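You operate a simulated robot arm through the tools that you are given. There is no shell and no other tool.

Carry out the task below with a simulated robot arm. There is one attempt and no reset: what you move stays moved.

TASK
Pump three strokes of caramel into the clear glass, then add milk.
Fine: black pump; glass left on the bar top by the syrups; black jug, up to between the glass's lines; jug back. Set down upright: clear glass, black jug.
Where things are to end (x, y in the base frame): clear glass within 0.06 m of [0.58, -0.48].

It is judged by the outcome, as a careful person would: the job done as asked, and still so three seconds after it is handed in. It fails if anything else is knocked over, pushed out of place, dropped, spilled or broken.

THE ROBOT
A 6-joint arm with a three-finger gripper, fixed in place. Base frame: the origin is on the floor under the middle of its stand, x ahead of it, y to its left, z up; the work surface is at about z = 0.95. Lengths are in m, angles in rad, forces in N, time in s.
It reaches about 1.213 m from its shoulder. Its first joint turns from -2.897 to 2.897 rad. Payload 4.89 kg.
The tool frame sits at the grasp point between the pads (the TCP): z along the fingers, y along the line on which they close. The tips reach 0.03 m beyond it. The gripper opens to 0.164 m; its body begins 0.125 m behind the TCP.
Orientation is that of the tool frame in the base frame, as a unit quaternion [x, y, z, w]. With the fingers straight down and closing along the base's y, the tool's x points along the base's -x, its y along +y and its z along -z.

THE INTERFACE
- The arm moves only by the tool send_rows. Its argument "series" is one flat list of numbers, 7 for each row, row after row: the shift along the tool's x, y, z in cm, then the turn, a rotation vector about the tool's x, y, z in rad, then the finger opening in cm, from 0 to 16.4. In form: [x, y, z, wx, wy, wz, claw, x, y, z, wx, wy, wz, claw, ...]. A call has 1 to 20 rows; each row is the pose to reach, as a shift and turn from the pose commanded when the call began, along the tool's axes at that moment. A row lasts 0.2 s, in which the tool goes at most 0.05 m and 0.15 rad; a call with a longer step from one row to the next is refused whole, and so is a gripper value outside its range. Where a pose cannot be reached the arm comes as near as it can. A force on the tool above 40 N (or 10 N above the force at the start of the call, whichever is more), or a blocked arm, ends the call early, and 0.2 s more pass. Each finger travels about 0.108 m/s and halts on what it meets, pressing with about 34 N; the grip force reading is that of the motor and also rises with nothing between the fingers. The clock runs only during rows and for 0.2 s after the last one: add rows that repeat a pose to give the fingers time. It gives the time, the measured TCP pose, the force on the tool (base axes), the opening and the grip force at its end, in the units of the frame above (readings bear some noise), with the torque about the TCP (base axes, N m) and any sound that the robot's microphone picked up.
- Cameras (640 x 400 px; columns grow to the right, rows downward): "scene" is fixed at [0.3983, 0.6491, 1.6933]; the picture's right is [-0.95, -0.30, 0.00], its down [-0.15, 0.47, -0.87] and it looks along [0.26, -0.83, -0.49] (base axes); focal length 366 px, centre (320, 200). "wrist" rides on the gripper at [0.076, -0.002, -0.152] in the tool frame; the picture's right is [0.02, 1.00, 0.00], its down [-0.88, 0.02, -0.47] and it looks along [-0.47, 0.01, 0.88] (tool axes); focal length 247 px, centre (320, 200). There is no depth. A picture from a camera that has moved, and an enlarged one, comes with that camera's place and axes in the base frame and with its lens.
- camera(camera): a new picture of that camera. No time passes.
- slide_trunk(by): moves the trunk up (or, below 0, down) by that many m; the arm rides with it, the base frame stays. It gives what a move gives, with no picture.
- enlarge(camera, box): a new picture of the part [left, top, right, bottom] of that camera's present view, enlarged. No time passes.
- job_done(): hands the job in; it is judged then, once.

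Places have to be worked out from the pictures, the camera data and where the tool is seen. Open the gripper and draw the arm clear of the work before you hand the job in, unless the task says otherwise.

The tools are called after "Emit:" as a command line: name --argument value ..., lists and objects as JSON in quotes. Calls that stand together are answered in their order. send_rows: Moves the arm, as the interface text tells. Its arguments: {"type":"object","properties":{"series":{"type":"array","items":{"type":"number"}}},"required":["series"]} The other tools are called the same way: slide_trunk (by) moves the trunk up or down; camera (camera) takes a picture; enlarge (camera, box) takes an enlarged picture of a part of a camera's view; job_done () hands the job in.

At the start:

```text
time: 0.0
ee_pos: [0.4868, -0.4015, 1.3498]
orientation: [-0.001, 1.0, 0.0, -0.001]
force: [0.0, -0.8, 0.3]
ft_torque: [0.01, -0.01, -0.02]
width: 0.1642
grip_force: 0.1
trunk travel left (down, up): [-0.175, 0.215]
```

scene: 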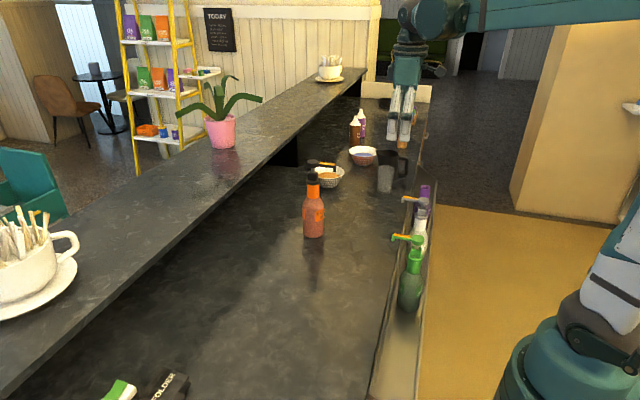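
wrist: 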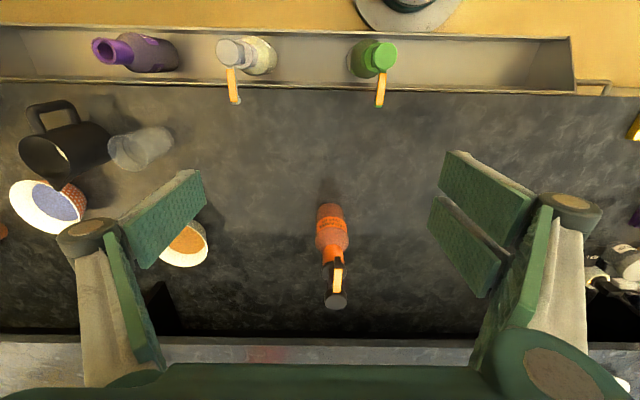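

I'll start by taking a closer look at the syrups, the glass and the jug from both cameras.

Emit:
enlarge --camera "scene" --box '[280, 90, 460, 202]'

Emit:
enlarge --camera "scene" --box '[280, 160, 460, 320]'

Emit:
enlarge --camera "wrist" --box '[0, 20, 320, 320]'

Emit:
enlarge --camera "wrist" --box '[200, 20, 440, 320]'

```text
3.56 times, centred on (370, 146) of scene
camera zoom: at [0.3983, 0.6491, 1.6933], right [-0.95, -0.3, 0.0], down [-0.15, 0.47, -0.87], along [0.26, -0.83, -0.49], focal length 1300 px, centre (142, 392)
```

zoom: 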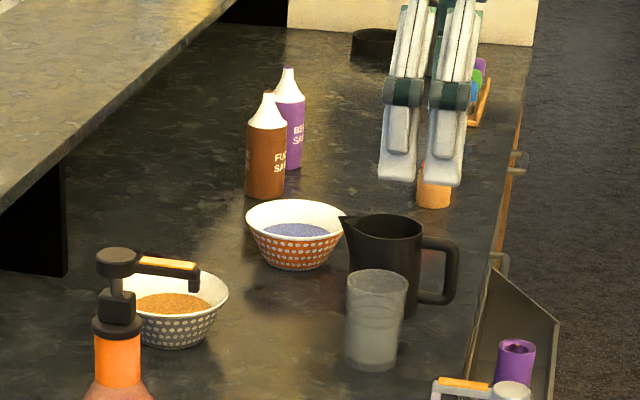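

```text
2.50 times, centred on (370, 240) of scene
camera zoom: at [0.3983, 0.6491, 1.6933], right [-0.95, -0.3, 0.0], down [-0.15, 0.47, -0.87], along [0.26, -0.83, -0.49], focal length 914 px, centre (195, 100)
```

zoom: 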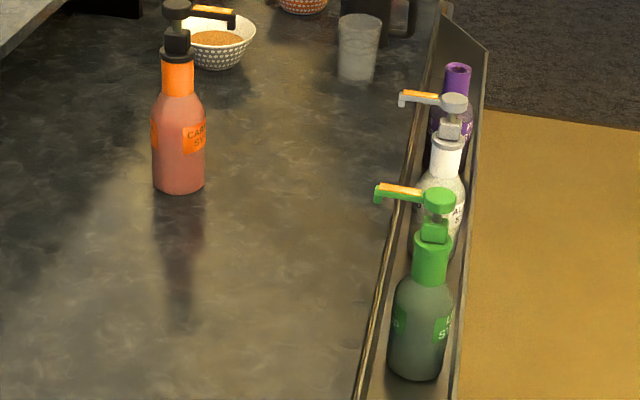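

```text
1.33 times, centred on (160, 170) of wrist
camera zoom: at [0.4093, -0.4027, 1.5021], right [-0.02, 1.0, 0.0], down [0.88, 0.02, 0.47], along [0.47, 0.01, -0.88], focal length 329 px, centre (533, 240)
```

zoom: 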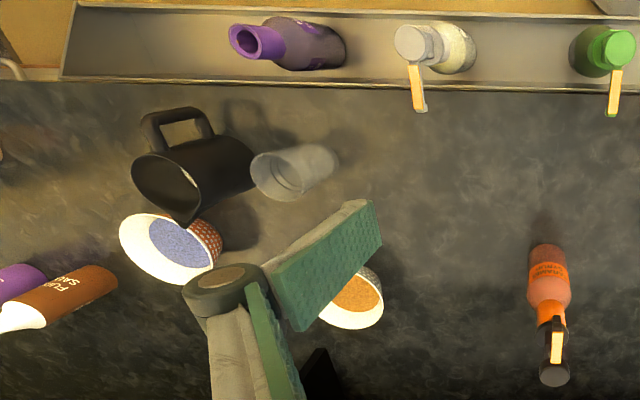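

```text
1.33 times, centred on (320, 170) of wrist
camera zoom: at [0.4093, -0.4027, 1.5021], right [-0.02, 1.0, 0.0], down [0.88, 0.02, 0.47], along [0.47, 0.01, -0.88], focal length 329 px, centre (320, 240)
```

zoom: 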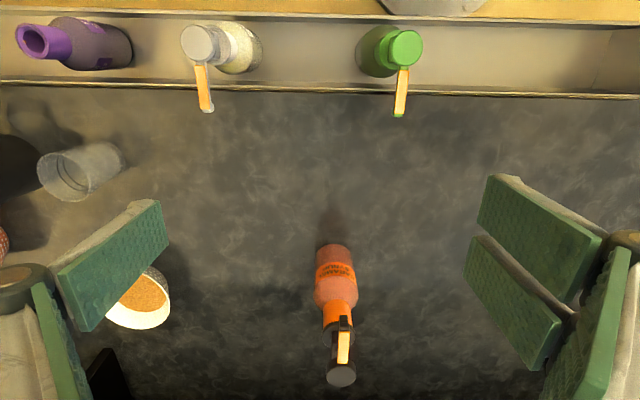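

The caramel bottle (black pump) stands at about (0.745, -0.37), with its head at z≈1.22 and its spout tip near (0.67, -0.37). The glass is at about (0.56, -0.77) and the jug just beyond it at about (0.57, -0.88). I'll move the hand above the glass and jug to see them better with the wrist camera.

Emit:
send_rows --series '[0.3, -3.5, 0.5, 0, 0, 0, 16.4, 0.6, -7.5, 1, 0, 0, 0, 16.4, 0.9, -12, 1.5, 0, 0, 0, 16.4, 1.2, -16.5, 2, 0, 0, 0, 16.4, 1.5, -21, 2.5, 0, 0, 0, 16.4, 1.8, -25.5, 3, 0, 0, 0, 16.4, 2.2, -30, 3.5, 0, 0, 0, 16.4, 2.6, -34, 4, 0, 0, 0, 16.4, 3, -37, 5, 0, 0, 0, 16.4, 3, -37, 5, 0, 0, 0, 16.4]'

Emit:
camera --camera "wrist"

Emit:
camera --camera "scene"

```text
time: 2.2
ee_pos: [0.4535, -0.7725, 1.2968]
orientation: [0.001, 1.0, 0.0, 0.001]
force: [0.7, -0.9, -0.6]
ft_torque: [0.16, 0.03, -0.02]
width: 0.1642
grip_force: 0.1
trunk travel left (down, up): [-0.175, 0.215]
```

```text
taken
camera wrist: at [0.3772, -0.7744, 1.4478], right [-0.02, 1.0, 0.0], down [0.88, 0.02, 0.47], along [0.47, 0.01, -0.88], focal length 247 px, centre (320, 200)
```

wrist: 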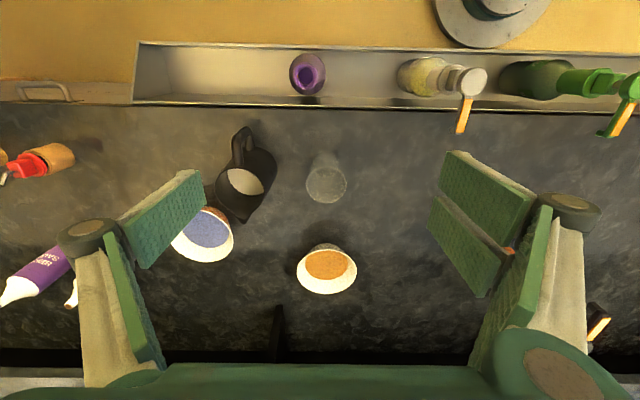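

```text
taken
```

scene: 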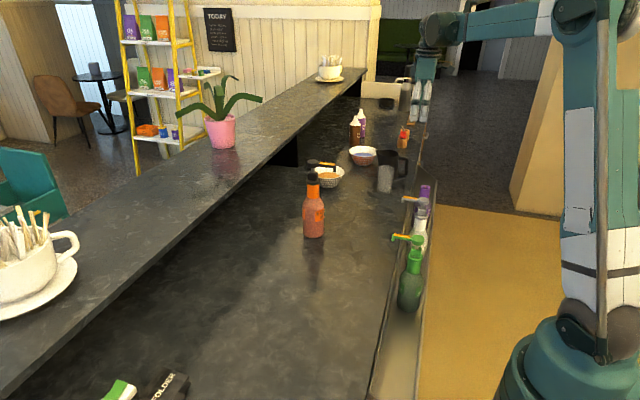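

The new wrist view shows the glass and jug clear of the fingers. I'll enlarge both views to place them precisely.

Emit:
enlarge --camera "wrist" --box '[190, 100, 390, 300]'

Emit:
enlarge --camera "scene" --box '[360, 130, 440, 200]'

Emit:
enlarge --camera "wrist" --box '[220, 120, 300, 230]'

```text
2.00 times, centred on (290, 200) of wrist
camera zoom: at [0.3772, -0.7744, 1.4478], right [-0.02, 1.0, 0.0], down [0.88, 0.02, 0.47], along [0.47, 0.01, -0.88], focal length 494 px, centre (380, 200)
```

zoom: 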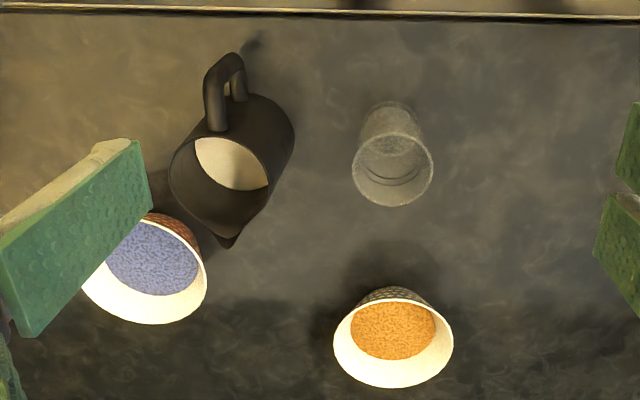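

```text
5.71 times, centred on (400, 165) of scene
camera zoom: at [0.3983, 0.6491, 1.6933], right [-0.95, -0.3, 0.0], down [-0.15, 0.47, -0.87], along [0.26, -0.83, -0.49], focal length 2089 px, centre (-137, 400)
```

zoom: 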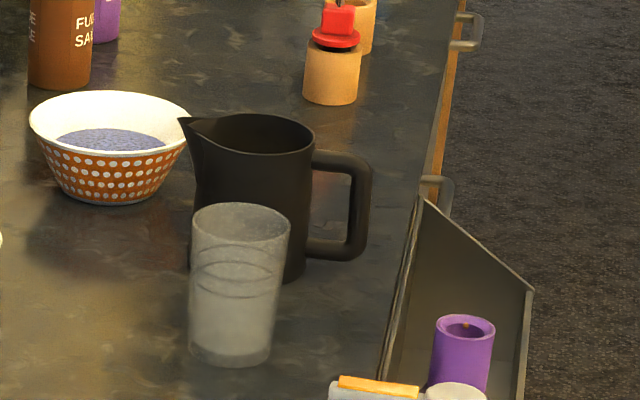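

```text
3.64 times, centred on (260, 175) of wrist
camera zoom: at [0.3772, -0.7744, 1.4478], right [-0.02, 1.0, 0.0], down [0.88, 0.02, 0.47], along [0.47, 0.01, -0.88], focal length 898 px, centre (538, 291)
```

zoom: 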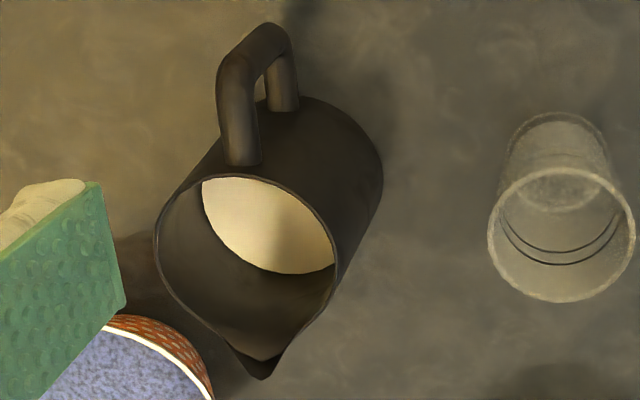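

The glass rim is at about (0.553, -0.762, 1.06), with a diameter of about 0.073 m. It carries two fill lines. The jug is at about (0.56, -0.905), spout toward +x, handle toward -x, and holds milk. The caramel spout leaves no room for a top-down placement, so I'll carry the glass with the hand slanted. First I'll yaw the hand here, clear of everything.

Emit:
send_rows --series '[0, 0, 0, 0, 0, 0.14, 15, 0, 0, 0, 0, 0, 0.28, 14, 0, 0, 0, 0, 0, 0.42, 13, 0, 0, 0, 0, 0, 0.56, 12, 0, 0, 0, 0, 0, 0.698, 12, 0, 0, 0, 0, 0, 0.698, 12]'

```text
time: 3.6
ee_pos: [0.4562, -0.7729, 1.299]
orientation: [0.343, 0.939, 0.001, 0.0]
force: [0.0, 0.8, 0.0]
ft_torque: [-0.02, 0.01, 0.0]
width: 0.1201
grip_force: 0.1
trunk travel left (down, up): [-0.175, 0.215]
```

The yaw is right: the hand will point along (0.77, -0.64) once pitched. Now I'll pitch it 45° so the fingers slant down and forward.

Emit:
send_rows --series '[0, 0, 0, 0, -0.13, 0, 12, 0, 0, 0, 0, -0.26, 0, 12, 0, 0, 0, 0, -0.39, 0, 12, 0, 0, 0, 0, -0.52, 0, 12, 0, 0, 0, 0, -0.65, 0, 12, 0, 0, 0, 0, -0.785, 0, 12, 0, 0, 0, 0, -0.785, 0, 12]'

Emit:
camera --camera "wrist"

Emit:
camera --camera "scene"

```text
time: 5.2
ee_pos: [0.454, -0.772, 1.3008]
orientation: [0.316, 0.868, -0.131, 0.361]
force: [-0.1, 1.0, -0.1]
ft_torque: [-0.07, -0.01, -0.01]
width: 0.1199
grip_force: 0.0
trunk travel left (down, up): [-0.175, 0.215]
```

```text
taken
camera wrist: at [0.33, -0.6678, 1.354], right [0.63, 0.78, -0.02], down [0.23, -0.17, 0.96], along [0.74, -0.61, -0.29], focal length 247 px, centre (320, 200)
```

wrist: 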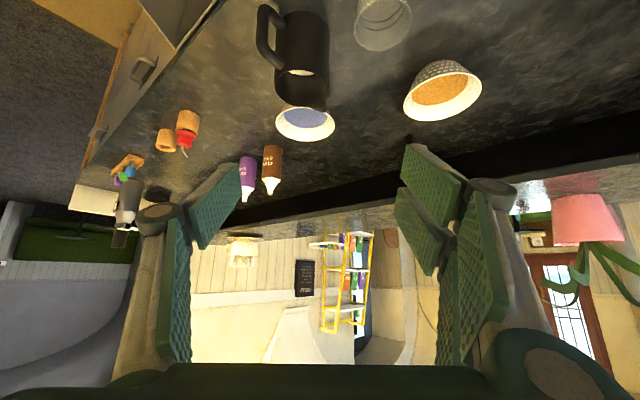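

```text
taken
```

scene: 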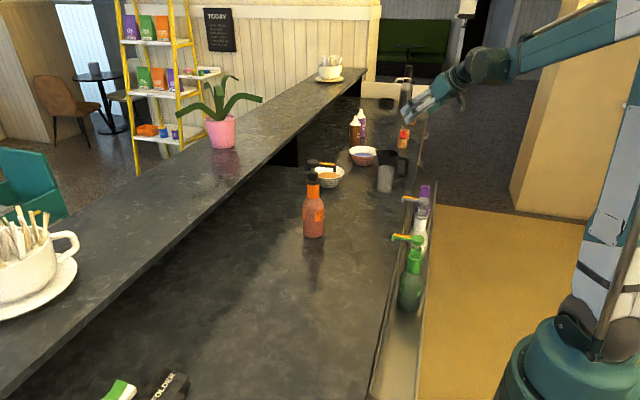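

The hand is tilted as planned, and nothing is near the fingers. I'll go down to a standoff about 15 cm behind the glass along the finger direction.

Emit:
send_rows --series '[2.64, 1.15, 1.83, 0, 0, 0, 12, 5.29, 2.3, 3.67, 0, 0, 0, 12, 7.93, 3.45, 5.5, 0, 0, 0, 12, 10.58, 4.6, 7.33, 0, 0, 0, 12, 13.22, 5.75, 9.17, 0, 0, 0, 12, 15.87, 6.9, 11.0, 0, 0, 0, 12, 15.87, 6.9, 11.0, 0, 0, 0, 12]'

Emit:
camera --camera "wrist"

Emit:
enlarge --camera "scene" --box '[340, 100, 460, 220]'

```text
time: 6.8
ee_pos: [0.4716, -0.6947, 1.1116]
orientation: [0.317, 0.868, -0.131, 0.359]
force: [0.0, 0.7, -0.5]
ft_torque: [0.0, -0.02, -0.02]
width: 0.1199
grip_force: 0.1
trunk travel left (down, up): [-0.175, 0.215]
```

```text
taken
camera wrist: at [0.3467, -0.5911, 1.1645], right [0.63, 0.78, -0.02], down [0.23, -0.17, 0.96], along [0.74, -0.61, -0.29], focal length 247 px, centre (320, 200)
```

wrist: 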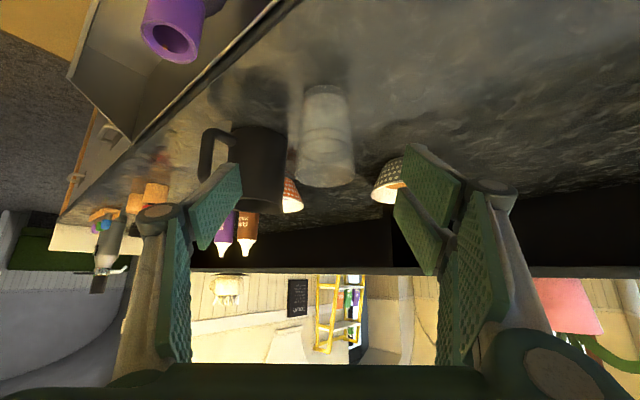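

```text
3.33 times, centred on (400, 160) of scene
camera zoom: at [0.3983, 0.6491, 1.6933], right [-0.95, -0.3, 0.0], down [-0.15, 0.47, -0.87], along [0.26, -0.83, -0.49], focal length 1219 px, centre (53, 333)
```

zoom: 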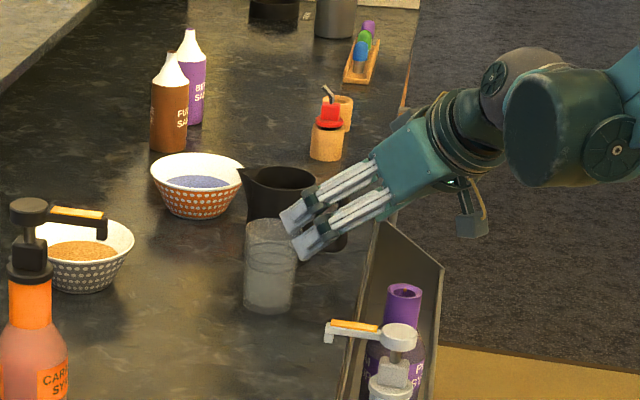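

In the wrist view the glass sits about 7 mm to the +y tool side of the finger axis, which puts it at about (0.552, -0.757). I'll advance along the fingers with that correction, so that the pads surround the glass at mid height.

Emit:
send_rows --series '[0.14, 0.3, 3.0, 0, 0, 0, 12, 0.28, 0.6, 6.0, 0, 0, 0, 12, 0.42, 0.7, 9.0, 0, 0, 0, 12, 0.56, 0.7, 12.0, 0, 0, 0, 12, 0.68, 0.7, 14.0, 0, 0, 0, 12, 0.68, 0.7, 15.1, 0, 0, 0, 12, 0.68, 0.7, 15.1, 0, 0, 0, 12]'

Emit:
camera --camera "wrist"

Emit:
enlarge --camera "scene" --box '[340, 100, 460, 220]'

```text
time: 8.4
ee_pos: [0.5557, -0.7564, 0.9999]
orientation: [0.316, 0.868, -0.13, 0.359]
force: [-0.1, 0.1, 0.9]
ft_torque: [0.02, 0.01, -0.01]
width: 0.1201
grip_force: 0.1
trunk travel left (down, up): [-0.175, 0.215]
```

```text
taken
camera wrist: at [0.4309, -0.6531, 1.0531], right [0.63, 0.78, -0.02], down [0.23, -0.17, 0.96], along [0.74, -0.61, -0.29], focal length 247 px, centre (320, 200)
```

wrist: 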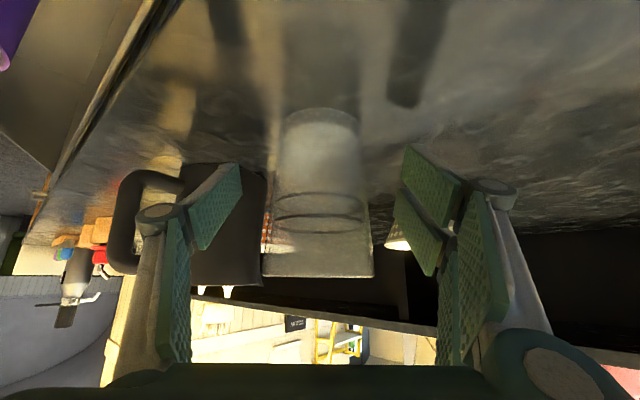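

```text
3.33 times, centred on (400, 160) of scene
camera zoom: at [0.3983, 0.6491, 1.6933], right [-0.95, -0.3, 0.0], down [-0.15, 0.47, -0.87], along [0.26, -0.83, -0.49], focal length 1219 px, centre (53, 333)
```

zoom: 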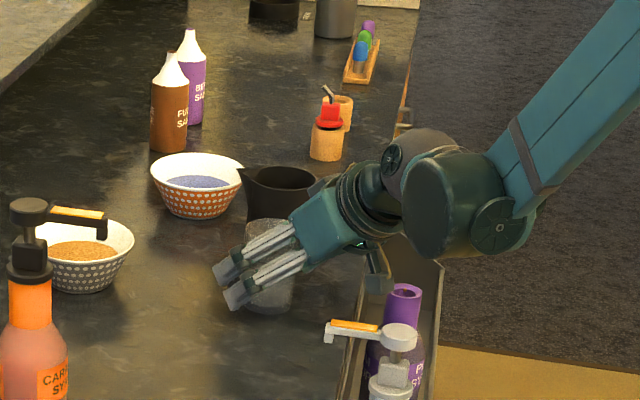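

The glass is centred between the pads, since its rim centre is at column 318. The lines are at roughly 5.3 and 7.0 cm above its base. I'll close on it.

Emit:
send_rows --series '[0, 0, 0, 0, 0, 0, 9, 0, 0, 0, 0, 0, 0, 7, 0, 0, 0, 0, 0, 0, 5, 0, 0, 0, 0, 0, 0, 5, 0, 0, 0, 0, 0, 0, 5]'

Emit:
camera --camera "wrist"

```text
time: 9.6
ee_pos: [0.5555, -0.7577, 1.0002]
orientation: [0.316, 0.868, -0.131, 0.359]
force: [-0.2, -1.7, 1.5]
ft_torque: [-0.16, 0.07, 0.04]
width: 0.0688
grip_force: 34.3
trunk travel left (down, up): [-0.175, 0.215]
```

```text
taken
camera wrist: at [0.4307, -0.653, 1.0534], right [0.63, 0.78, -0.02], down [0.23, -0.17, 0.96], along [0.74, -0.61, -0.29], focal length 247 px, centre (320, 200)
```

wrist: 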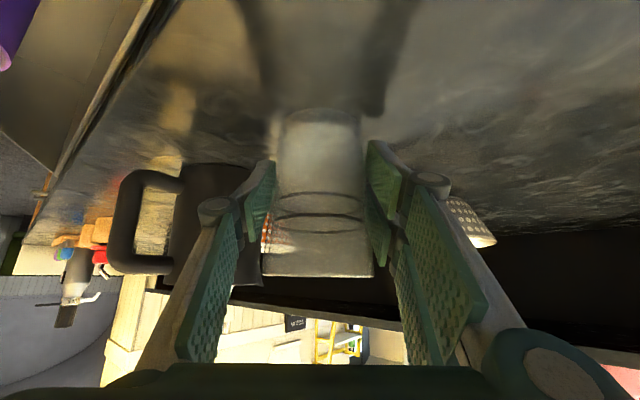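

The glass is held: opening 6.9 cm, grip 34 N. I'll lift it straight up 12 cm.

Emit:
send_rows --series '[-1.0, 0, -1.0, 0, 0, 0, 5, -3.0, 0, -3.0, 0, 0, 0, 5, -5.0, 0, -5.0, 0, 0, 0, 5, -7.0, 0, -7.0, 0, 0, 0, 5, -8.49, 0, -8.49, 0, 0, 0, 5, -8.49, 0, -8.49, 0, 0, 0, 5]'

Emit:
enlarge --camera "scene" --box '[340, 80, 460, 200]'

```text
time: 11.0
ee_pos: [0.5557, -0.7553, 1.1185]
orientation: [0.316, 0.868, -0.132, 0.36]
force: [0.2, -0.1, -2.0]
ft_torque: [-0.03, 0.0, -0.03]
width: 0.0687
grip_force: 34.3
trunk travel left (down, up): [-0.175, 0.215]
```

```text
3.33 times, centred on (400, 140) of scene
camera zoom: at [0.3983, 0.6491, 1.6933], right [-0.95, -0.3, 0.0], down [-0.15, 0.47, -0.87], along [0.26, -0.83, -0.49], focal length 1219 px, centre (53, 400)
```

zoom: 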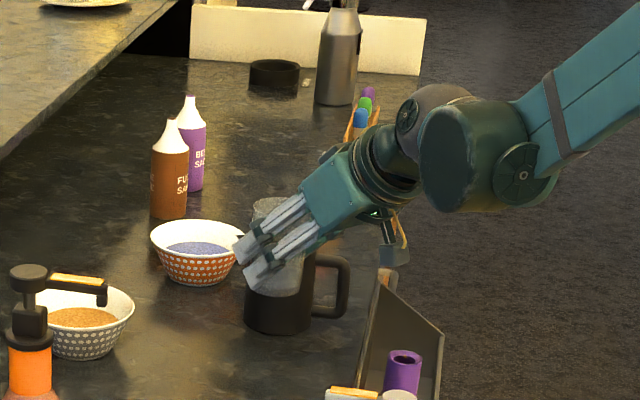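

The glass is clear of the counter. I'll carry it toward the caramel pump, staying over the counter, and turn the hand to point along +x on the way.

Emit:
send_rows --series '[0.7, 1.3, -0.7, -0.02, 0, -0.02, 5, 2.1, 4.0, -2.1, -0.06, 0, -0.06, 5, 3.6, 6.9, -3.6, -0.11, 0, -0.11, 5, 5.1, 9.8, -5.1, -0.155, 0, -0.155, 5, 6.6, 12.7, -6.6, -0.2, 0, -0.2, 5, 8.1, 15.6, -8.1, -0.247, 0, -0.247, 5, 9.6, 18.5, -9.6, -0.293, 0, -0.293, 5, 11.1, 21.4, -11.1, -0.34, 0, -0.34, 5, 12.6, 24.2, -12.6, -0.385, 0, -0.385, 5, 14.0, 26.9, -14.0, -0.43, 0, -0.43, 5, 15.2, 29.2, -15.2, -0.465, 0, -0.465, 5, 16.0, 30.6, -16.0, -0.487, 0, -0.487, 5, 16.2, 31.0, -16.2, -0.4936, 0, -0.4936, 5, 16.2, 31.0, -16.2, -0.4936, 0, -0.4936, 5]'

Emit:
camera --camera "wrist"

Emit:
camera --camera "scene"

```text
time: 14.0
ee_pos: [0.5789, -0.3721, 1.119]
orientation: [0.0, 0.924, 0.0, 0.383]
force: [-0.7, -0.1, -2.0]
ft_torque: [0.0, 0.01, 0.01]
width: 0.0686
grip_force: 33.9
trunk travel left (down, up): [-0.175, 0.215]
```

```text
taken
camera wrist: at [0.4166, -0.3726, 1.1722], right [-0.01, 1.0, -0.01], down [0.29, 0.02, 0.96], along [0.96, 0.01, -0.29], focal length 247 px, centre (320, 200)
```

wrist: 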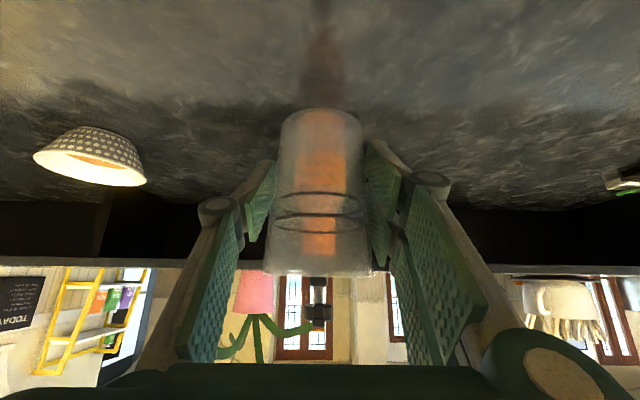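

```text
taken
```

scene: 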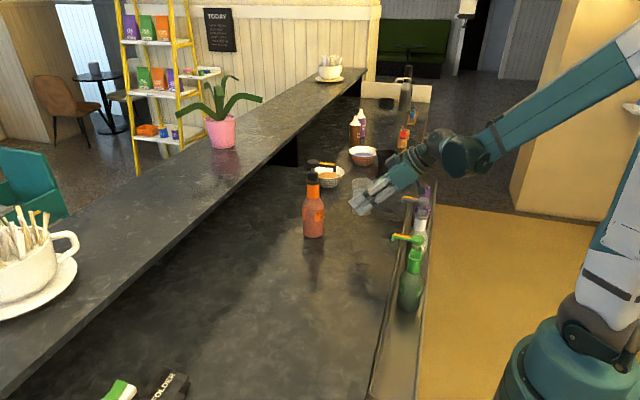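

The bottle is straight ahead, and the spout is nearly aligned with the glass in y. I'll look closely at the pump and spout from both views before lowering.

Emit:
enlarge --camera "wrist" --box '[250, 230, 390, 370]'

Emit:
enlarge --camera "scene" --box '[290, 150, 410, 250]'

```text
2.86 times, centred on (320, 300) of wrist
camera zoom: at [0.4166, -0.3726, 1.1722], right [-0.01, 1.0, -0.01], down [0.29, 0.02, 0.96], along [0.96, 0.01, -0.29], focal length 706 px, centre (320, -86)
```

zoom: 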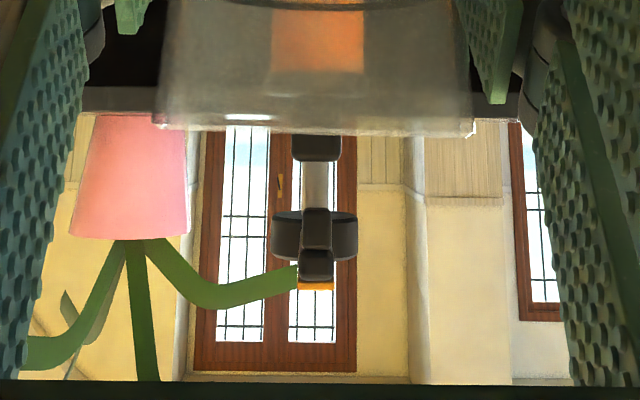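

```text
4.00 times, centred on (350, 200) of scene
camera zoom: at [0.3983, 0.6491, 1.6933], right [-0.95, -0.3, 0.0], down [-0.15, 0.47, -0.87], along [0.26, -0.83, -0.49], focal length 1462 px, centre (200, 200)
```

zoom: 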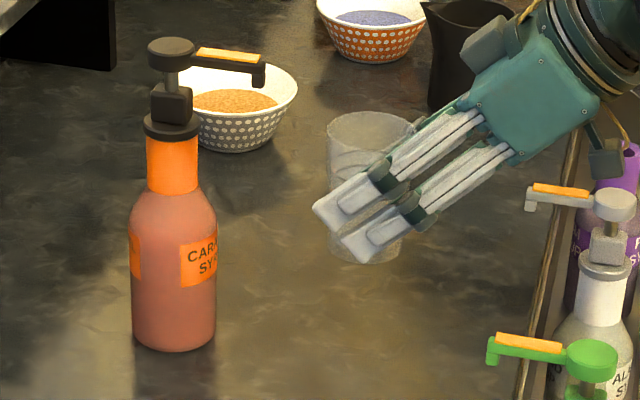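

From both views the nozzle is at about (0.668, -0.369, 1.197), the head top is at z≈1.225, and the bottle body radius is about 0.036. I'll lower the glass to 1.4 cm above the counter and slide it forward under the spout in stages, stopping 1–2 cm short to check the gap.

Emit:
send_rows --series '[1.0, 0, 1.0, 0, 0, 0, 5, 2.8, 0, 2.8, 0, 0, 0, 5, 4.6, 0.1, 4.6, 0, 0, 0, 5, 6.3, 0.2, 6.3, 0, 0, 0, 5, 7.42, 0.2, 7.42, 0, 0, 0, 5, 6.4, 0.2, 8.44, 0, 0, 0, 5, 5.1, 0.2, 9.74, 0, 0, 0, 5, 3.8, 0.2, 11.04, 0, 0, 0, 5, 2.82, 0.2, 12.02, 0, 0, 0, 5, 2.82, 0.2, 12.02, 0, 0, 0, 5]'

Emit:
enlarge --camera "wrist" --box '[210, 80, 430, 360]'

Emit:
enlarge --camera "scene" --box '[290, 160, 390, 250]'

```text
time: 16.2
ee_pos: [0.6443, -0.37, 1.0126]
orientation: [0.001, 0.924, 0.0, 0.383]
force: [0.3, -0.4, -1.5]
ft_torque: [0.06, 0.01, 0.01]
width: 0.0683
grip_force: 34.2
trunk travel left (down, up): [-0.175, 0.215]
```

```text
1.43 times, centred on (320, 220) of wrist
camera zoom: at [0.4826, -0.3708, 1.0662], right [-0.01, 1.0, -0.01], down [0.29, 0.02, 0.96], along [0.96, 0.01, -0.29], focal length 353 px, centre (320, 171)
```

zoom: 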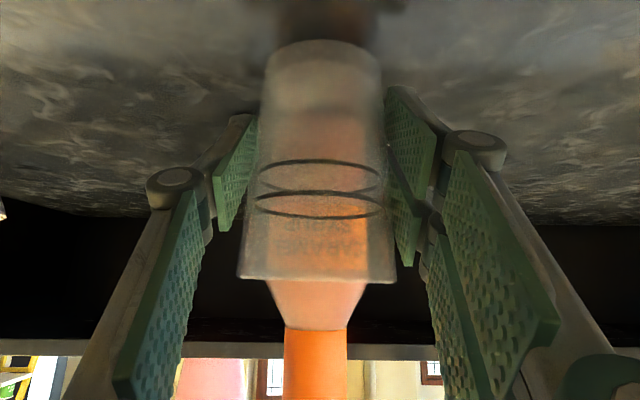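

```text
4.44 times, centred on (340, 205) of scene
camera zoom: at [0.3983, 0.6491, 1.6933], right [-0.95, -0.3, 0.0], down [-0.15, 0.47, -0.87], along [0.26, -0.83, -0.49], focal length 1625 px, centre (231, 178)
```

zoom: 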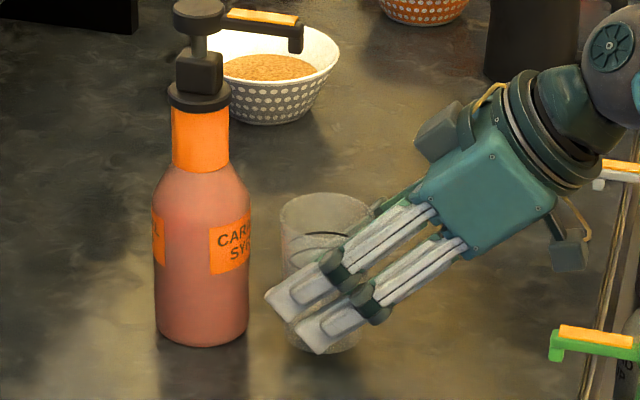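

The rim is about 2.5 cm from the bottle and its centre is about 2.6 cm short of the nozzle. I'll move 1.5 cm further forward, which leaves about 1 cm to the bottle, and then lower the glass to the counter.

Emit:
send_rows --series '[-0.5, 0, 0.5, 0, 0, 0, 5, -1.06, 0, 1.06, 0, 0, 0, 5, -1.06, 0, 1.06, 0, 0, 0, 5, -0.6, 0, 1.52, 0, 0, 0, 5, -0.3, 0, 1.82, 0, 0, 0, 5, -0.19, 0, 1.93, 0, 0, 0, 5, -0.19, 0, 1.93, 0, 0, 0, 5]'

Emit:
enlarge --camera "wrist" --box '[210, 80, 430, 360]'

Emit:
enlarge --camera "scene" --box '[290, 160, 390, 250]'

```text
time: 17.8
ee_pos: [0.6595, -0.3714, 1.0025]
orientation: [0.001, 0.924, 0.0, 0.382]
force: [-0.3, -0.7, -2.5]
ft_torque: [0.02, 0.02, 0.0]
width: 0.0684
grip_force: 34.2
trunk travel left (down, up): [-0.175, 0.215]
```

```text
1.43 times, centred on (320, 220) of wrist
camera zoom: at [0.4973, -0.3716, 1.0547], right [-0.01, 1.0, -0.01], down [0.29, 0.02, 0.96], along [0.96, 0.01, -0.29], focal length 353 px, centre (320, 171)
```

zoom: 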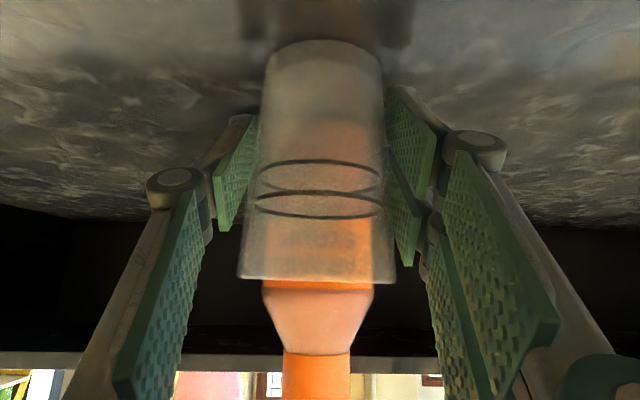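

```text
4.44 times, centred on (340, 205) of scene
camera zoom: at [0.3983, 0.6491, 1.6933], right [-0.95, -0.3, 0.0], down [-0.15, 0.47, -0.87], along [0.26, -0.83, -0.49], focal length 1625 px, centre (231, 178)
```

zoom: 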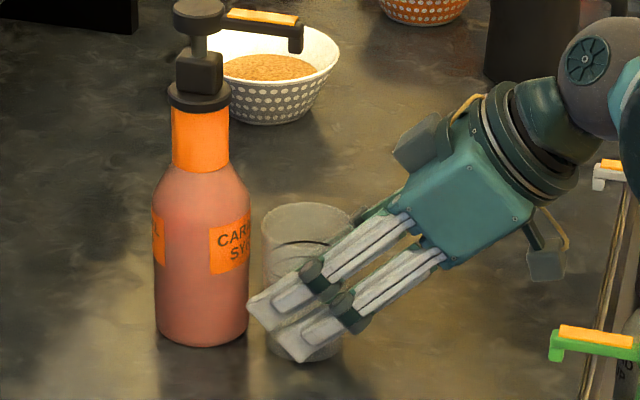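

The gap to the bottle is about 9 mm, and the glass still hangs a couple of mm above the counter: the force is -2.5 N, which is its weight. I'll lower it a touch more.

Emit:
send_rows --series '[0.1, 0, 0.1, 0, 0, 0, 5, 0.18, 0, 0.18, 0, 0, 0, 5, 0.22, 0, 0.22, 0, 0, 0, 5, 0.22, 0, 0.22, 0, 0, 0, 5]'

```text
time: 18.8
ee_pos: [0.6595, -0.3698, 0.9985]
orientation: [0.0, 0.924, 0.0, 0.383]
force: [3.2, 0.7, 15.7]
ft_torque: [-0.44, -0.17, 0.13]
width: 0.0682
grip_force: 34.9
trunk travel left (down, up): [-0.175, 0.215]
```

The glass is on the counter, with +15.7 N upward contact. I'll ease off by about 1 mm and open the fingers.

Emit:
send_rows --series '[-0.06, 0, -0.06, 0, 0, 0, 5, -0.08, 0, -0.08, 0, 0, 0, 5, -0.08, 0, -0.08, 0, 0, 0, 7.5, -0.08, 0, -0.08, 0, 0, 0, 9, -0.08, 0, -0.08, 0, 0, 0, 11, -0.08, 0, -0.08, 0, 0, 0, 11, -0.08, 0, -0.08, 0, 0, 0, 11]'

Emit:
enlarge --camera "wrist" --box '[210, 80, 430, 360]'

Emit:
enlarge --camera "scene" --box '[290, 160, 390, 250]'

```text
time: 20.4
ee_pos: [0.6612, -0.3714, 0.9997]
orientation: [0.001, 0.924, 0.0, 0.383]
force: [0.9, -0.6, 0.3]
ft_torque: [0.02, -0.01, -0.04]
width: 0.1097
grip_force: 0.1
trunk travel left (down, up): [-0.175, 0.215]
```

```text
1.43 times, centred on (320, 220) of wrist
camera zoom: at [0.4981, -0.3717, 1.0527], right [-0.01, 1.0, -0.01], down [0.29, 0.02, 0.96], along [0.96, 0.01, -0.29], focal length 353 px, centre (320, 171)
```

zoom: 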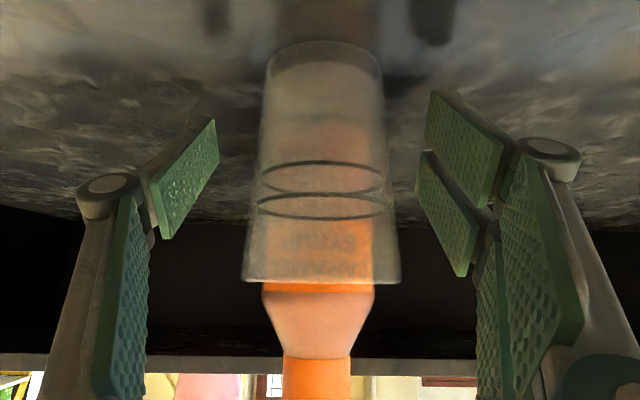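

```text
4.44 times, centred on (340, 205) of scene
camera zoom: at [0.3983, 0.6491, 1.6933], right [-0.95, -0.3, 0.0], down [-0.15, 0.47, -0.87], along [0.26, -0.83, -0.49], focal length 1625 px, centre (231, 178)
```

zoom: 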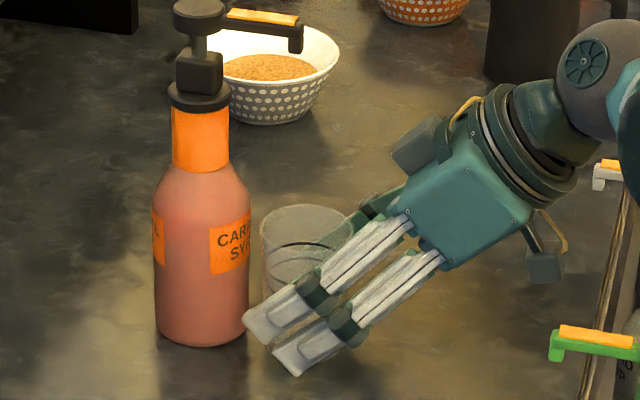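

The glass stands free under the spout. I'll back the hand out along the finger direction, then raise it.

Emit:
send_rows --series '[0, 0, -1.5, 0, 0, 0, 11, 0, 0, -4.5, 0, 0, 0, 11, 0, 0, -8.5, 0, 0, 0, 11, 0, 0, -12.5, 0, 0, 0, 11, 0, 0, -16.5, 0, 0, 0, 11, 0, 0, -20, 0, 0, 0, 11, -3, 0, -23, 0, 0, 0, 11, -6, 0, -26, 0, 0, 0, 11, -9, 0, -29, 0, 0, 0, 11, -12, 0, -32, 0, 0, 0, 11, -15, 0, -35, 0, 0, 0, 11, -15, 0, -35, 0, 0, 0, 11]'

Emit:
enlarge --camera "scene" --box '[290, 150, 410, 250]'

Emit:
camera --camera "wrist"

```text
time: 22.6
ee_pos: [0.5723, -0.4461, 1.3222]
orientation: [0.001, 0.924, 0.0, 0.383]
force: [-0.6, 0.2, -0.1]
ft_torque: [-0.02, -0.01, -0.06]
width: 0.1098
grip_force: 0.0
trunk travel left (down, up): [-0.175, 0.215]
stopped in row 11: the arm was blocked; the commanded pose is now the measured one
```

```text
4.00 times, centred on (350, 200) of scene
camera zoom: at [0.3983, 0.6491, 1.6933], right [-0.95, -0.3, 0.0], down [-0.15, 0.47, -0.87], along [0.26, -0.83, -0.49], focal length 1462 px, centre (200, 200)
```

zoom: 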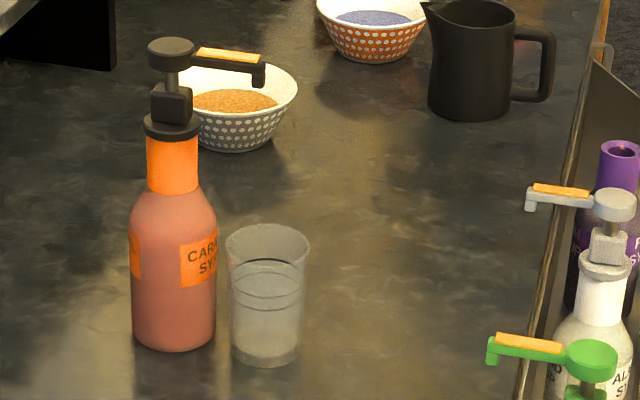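

```text
taken
camera wrist: at [0.4106, -0.4461, 1.3752], right [-0.01, 1.0, -0.02], down [0.29, 0.02, 0.96], along [0.96, 0.01, -0.29], focal length 247 px, centre (320, 200)
```

wrist: 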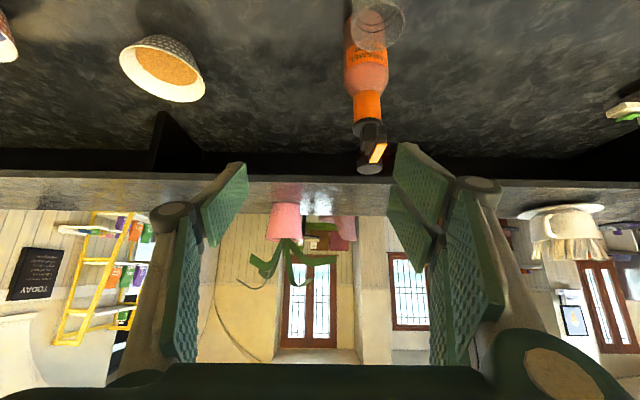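

The last rows hit the arm's inner reach limit and the hand drifted sideways, but nothing was touched and the glass stands under the nozzle. I'll point the hand straight down again and close the fingers for pressing.

Emit:
send_rows --series '[0, 0, 0, 0, 0.13, 0, 9, 0, 0, 0, 0, 0.26, 0, 7, 0, 0, 0, 0, 0.39, 0, 5, 0, 0, 0, 0, 0.52, 0, 3, 0, 0, 0, 0, 0.65, 0, 1, 0, 0, 0, 0, 0.785, 0, 0, 0, 0, 0, 0, 0.785, 0, 0]'

```text
time: 24.2
ee_pos: [0.5723, -0.4445, 1.3212]
orientation: [0.0, 1.0, 0.001, 0.0]
force: [1.0, -0.8, -0.6]
ft_torque: [0.07, 0.09, -0.03]
width: 0.0002
grip_force: 34.0
trunk travel left (down, up): [-0.175, 0.215]
```

The hand is vertical and closed. I'll turn it 90°, so the finger spread lies across the spout, and move it above the pump head.

Emit:
send_rows --series '[-1.5, 0.7, 0, 0, 0, 0.14, 0, -3.1, 1.4, 0, 0, 0, 0.285, 0, -4.7, 2.1, 0, 0, 0, 0.43, 0, -6.3, 2.8, 0, 0, 0, 0.575, 0, -7.9, 3.5, 0, 0, 0, 0.72, 0, -9.5, 4.2, 0, 0, 0, 0.865, 0, -11.1, 4.9, 0, 0, 0, 1.01, 0, -12.7, 5.6, 0, 0, 0, 1.155, 0, -14.3, 6.3, 0, 0, 0, 1.3, 0, -15.8, 7.0, 0, 0, 0, 1.44, 0, -17.0, 7.55, 0, 0, 0, 1.571, 0, -17.0, 7.55, 0, 0, 0, 1.571, 0]'

Emit:
enlarge --camera "scene" --box '[250, 80, 410, 250]'

Emit:
camera --camera "wrist"

```text
time: 26.8
ee_pos: [0.7402, -0.3701, 1.32]
orientation: [0.708, 0.706, 0.0, 0.0]
force: [-0.1, 0.0, 0.7]
ft_torque: [-0.01, 0.05, 0.02]
width: 0.0001
grip_force: 33.5
trunk travel left (down, up): [-0.175, 0.215]
```

```text
2.35 times, centred on (330, 165) of scene
camera zoom: at [0.3983, 0.6491, 1.6933], right [-0.95, -0.3, 0.0], down [-0.15, 0.47, -0.87], along [0.26, -0.83, -0.49], focal length 860 px, centre (296, 282)
```

zoom: 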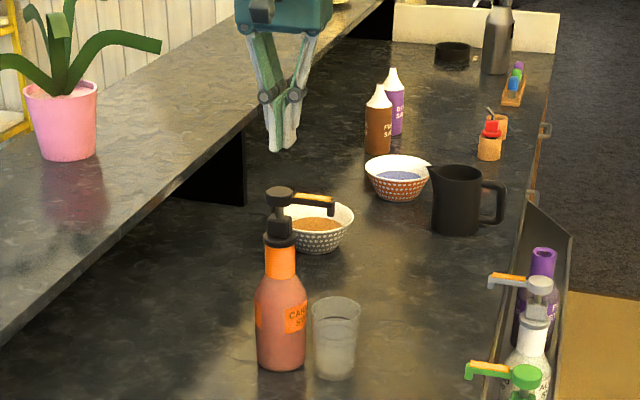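

```text
taken
camera wrist: at [0.7394, -0.2916, 1.4721], right [1.0, 0.02, 0.0], down [0.02, -0.88, 0.47], along [0.01, -0.47, -0.88], focal length 247 px, centre (320, 200)
```

wrist: 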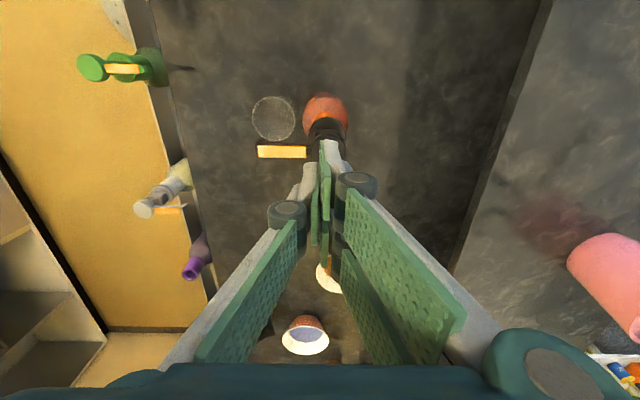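

The closed tips are right over the head. I'll zoom in on the wrist view to check the x alignment against the head and spout.

Emit:
enlarge --camera "wrist" --box '[240, 80, 400, 220]'

Emit:
enlarge --camera "scene" --box '[280, 120, 360, 190]'

```text
2.86 times, centred on (320, 150) of wrist
camera zoom: at [0.7394, -0.2916, 1.4721], right [1.0, 0.02, 0.0], down [0.02, -0.88, 0.47], along [0.01, -0.47, -0.88], focal length 706 px, centre (320, 343)
```

zoom: 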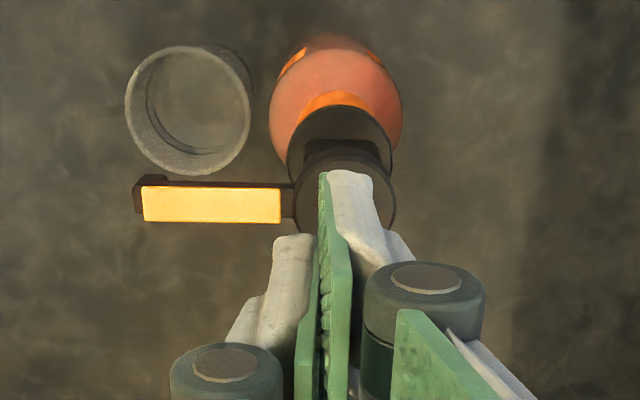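

```text
5.71 times, centred on (320, 155) of scene
camera zoom: at [0.3983, 0.6491, 1.6933], right [-0.95, -0.3, 0.0], down [-0.15, 0.47, -0.87], along [0.26, -0.83, -0.49], focal length 2089 px, centre (320, 457)
```

zoom: 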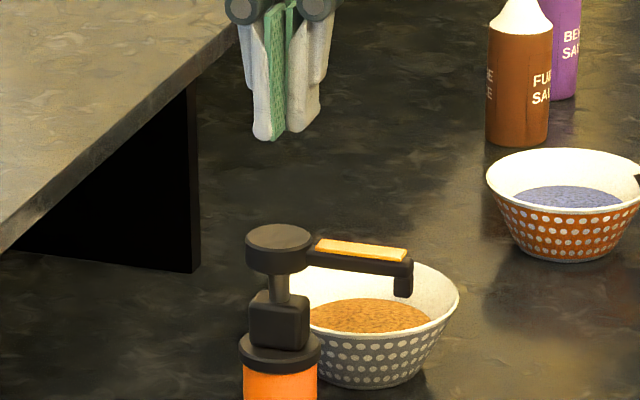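

In the wrist view the head centre is at about (0.749, -0.365), about 9 mm further in x than the tool. I'll correct for that and come down to just above the head.

Emit:
send_rows --series '[0.25, 0.45, 0.5, 0, 0, 0, 0, 0.5, 0.9, 2.0, 0, 0, 0, 0, 0.5, 0.9, 3.5, 0, 0, 0, 0, 0.5, 0.9, 5.0, 0, 0, 0, 0, 0.5, 0.9, 5.6, 0, 0, 0, 0, 0.5, 0.9, 5.6, 0, 0, 0, 0]'

Emit:
enlarge --camera "wrist" --box '[240, 80, 400, 220]'

Emit:
enlarge --camera "scene" --box '[280, 120, 360, 190]'

```text
time: 28.2
ee_pos: [0.7497, -0.3623, 1.2657]
orientation: [0.708, 0.707, 0.0, 0.0]
force: [0.0, -0.1, -0.3]
ft_torque: [-0.02, -0.01, 0.02]
width: 0.0
grip_force: 34.1
trunk travel left (down, up): [-0.175, 0.215]
```

```text
2.86 times, centred on (320, 150) of wrist
camera zoom: at [0.7476, -0.2844, 1.4167], right [1.0, 0.02, 0.0], down [0.02, -0.88, 0.47], along [0.01, -0.47, -0.88], focal length 706 px, centre (320, 343)
```

zoom: 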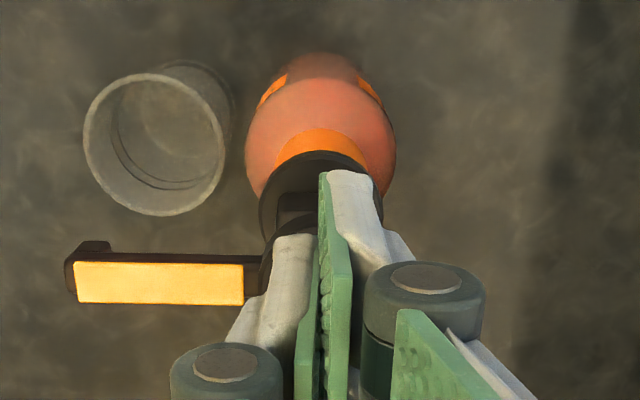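

```text
5.71 times, centred on (320, 155) of scene
camera zoom: at [0.3983, 0.6491, 1.6933], right [-0.95, -0.3, 0.0], down [-0.15, 0.47, -0.87], along [0.26, -0.83, -0.49], focal length 2089 px, centre (320, 457)
```

zoom: 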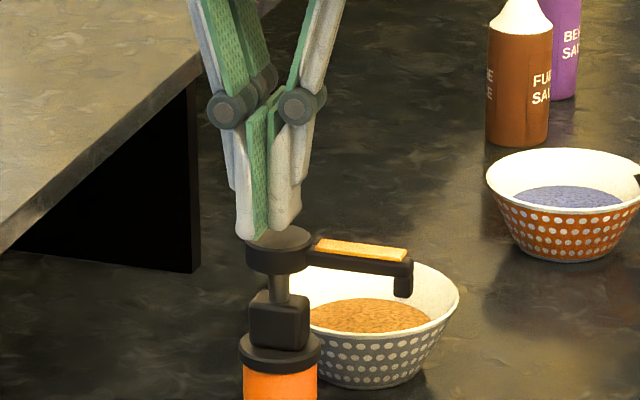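

The tips are centred about 1 cm above the head. I'll press down slowly to find contact and the pump's stiffness.

Emit:
send_rows --series '[0, 0, 0.4, 0, 0, 0, 0, 0, 0, 0.8, 0, 0, 0, 0, 0, 0, 1.1, 0, 0, 0, 0, 0, 0, 1.4, 0, 0, 0, 0, 0, 0, 1.4, 0, 0, 0, 0]'

Emit:
enlarge --camera "scene" --box '[280, 140, 380, 240]'

```text
time: 29.4
ee_pos: [0.7504, -0.3628, 1.2504]
orientation: [0.707, 0.707, -0.001, 0.0]
force: [-0.1, 0.7, 0.7]
ft_torque: [-0.01, -0.03, 0.03]
width: 0.0061
grip_force: 33.8
trunk travel left (down, up): [-0.175, 0.215]
```

```text
4.00 times, centred on (330, 190) of scene
camera zoom: at [0.3983, 0.6491, 1.6933], right [-0.95, -0.3, 0.0], down [-0.15, 0.47, -0.87], along [0.26, -0.83, -0.49], focal length 1462 px, centre (280, 240)
```

zoom: 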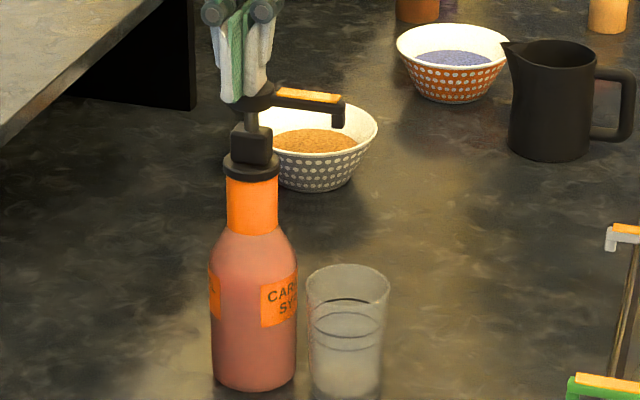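

The opening went from 0 to 6 mm with almost no force, so I'll look closely at what the tips are touching.

Emit:
enlarge --camera "scene" --box '[300, 150, 350, 190]'

Emit:
enlarge --camera "wrist" --box '[260, 90, 380, 190]'

```text
10.00 times, centred on (325, 170) of scene
camera zoom: at [0.3983, 0.6491, 1.6933], right [-0.95, -0.3, 0.0], down [-0.15, 0.47, -0.87], along [0.26, -0.83, -0.49], focal length 3656 px, centre (270, 500)
```

zoom: 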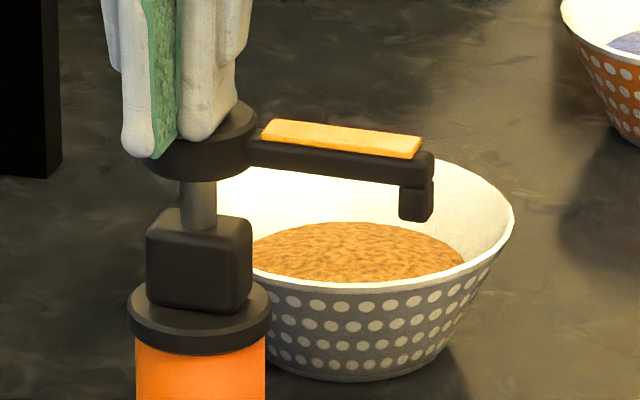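

```text
4.00 times, centred on (320, 140) of wrist
camera zoom: at [0.7483, -0.2849, 1.4036], right [1.0, 0.02, 0.0], down [0.02, -0.88, 0.47], along [0.01, -0.47, -0.88], focal length 988 px, centre (320, 440)
```

zoom: 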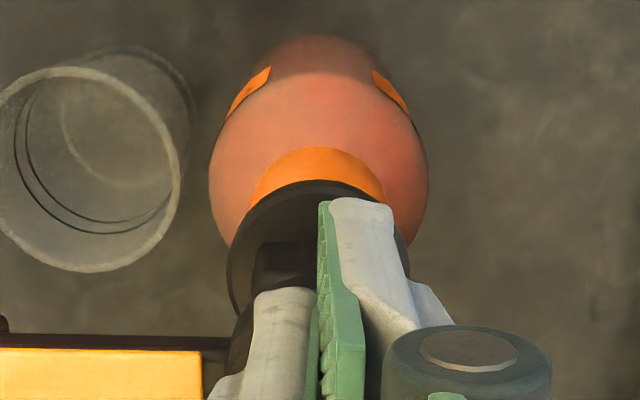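

The pump head hasn't moved yet and the tips are just reaching its top. I'll continue down in small steps and watch the force and opening.

Emit:
send_rows --series '[0, 0, 0.2, 0, 0, 0, 0, 0, 0, 0.4, 0, 0, 0, 0, 0, 0, 0.4, 0, 0, 0, 0]'

Emit:
enlarge --camera "scene" --box '[300, 150, 350, 190]'

Emit:
enlarge --camera "wrist" --box '[260, 90, 380, 190]'

```text
time: 30.2
ee_pos: [0.7502, -0.3637, 1.2503]
orientation: [0.708, 0.706, 0.0, 0.0]
force: [0.3, 2.1, 3.8]
ft_torque: [0.07, -0.01, 0.0]
width: 0.0061
grip_force: 33.8
trunk travel left (down, up): [-0.175, 0.215]
```

```text
10.00 times, centred on (325, 170) of scene
camera zoom: at [0.3983, 0.6491, 1.6933], right [-0.95, -0.3, 0.0], down [-0.15, 0.47, -0.87], along [0.26, -0.83, -0.49], focal length 3656 px, centre (270, 500)
```

zoom: 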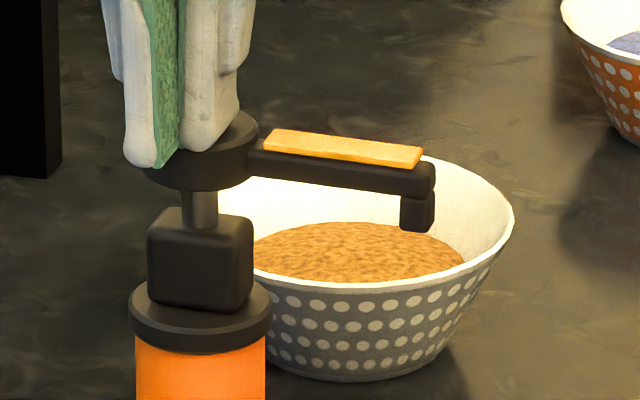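

```text
4.00 times, centred on (320, 140) of wrist
camera zoom: at [0.7481, -0.2863, 1.3997], right [1.0, 0.02, 0.0], down [0.02, -0.88, 0.47], along [0.01, -0.47, -0.88], focal length 988 px, centre (320, 440)
```

zoom: 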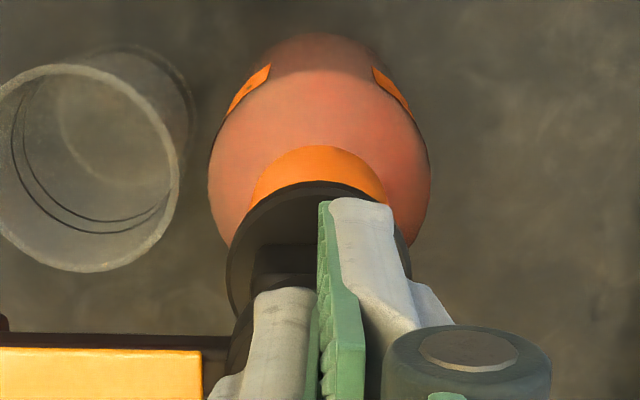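

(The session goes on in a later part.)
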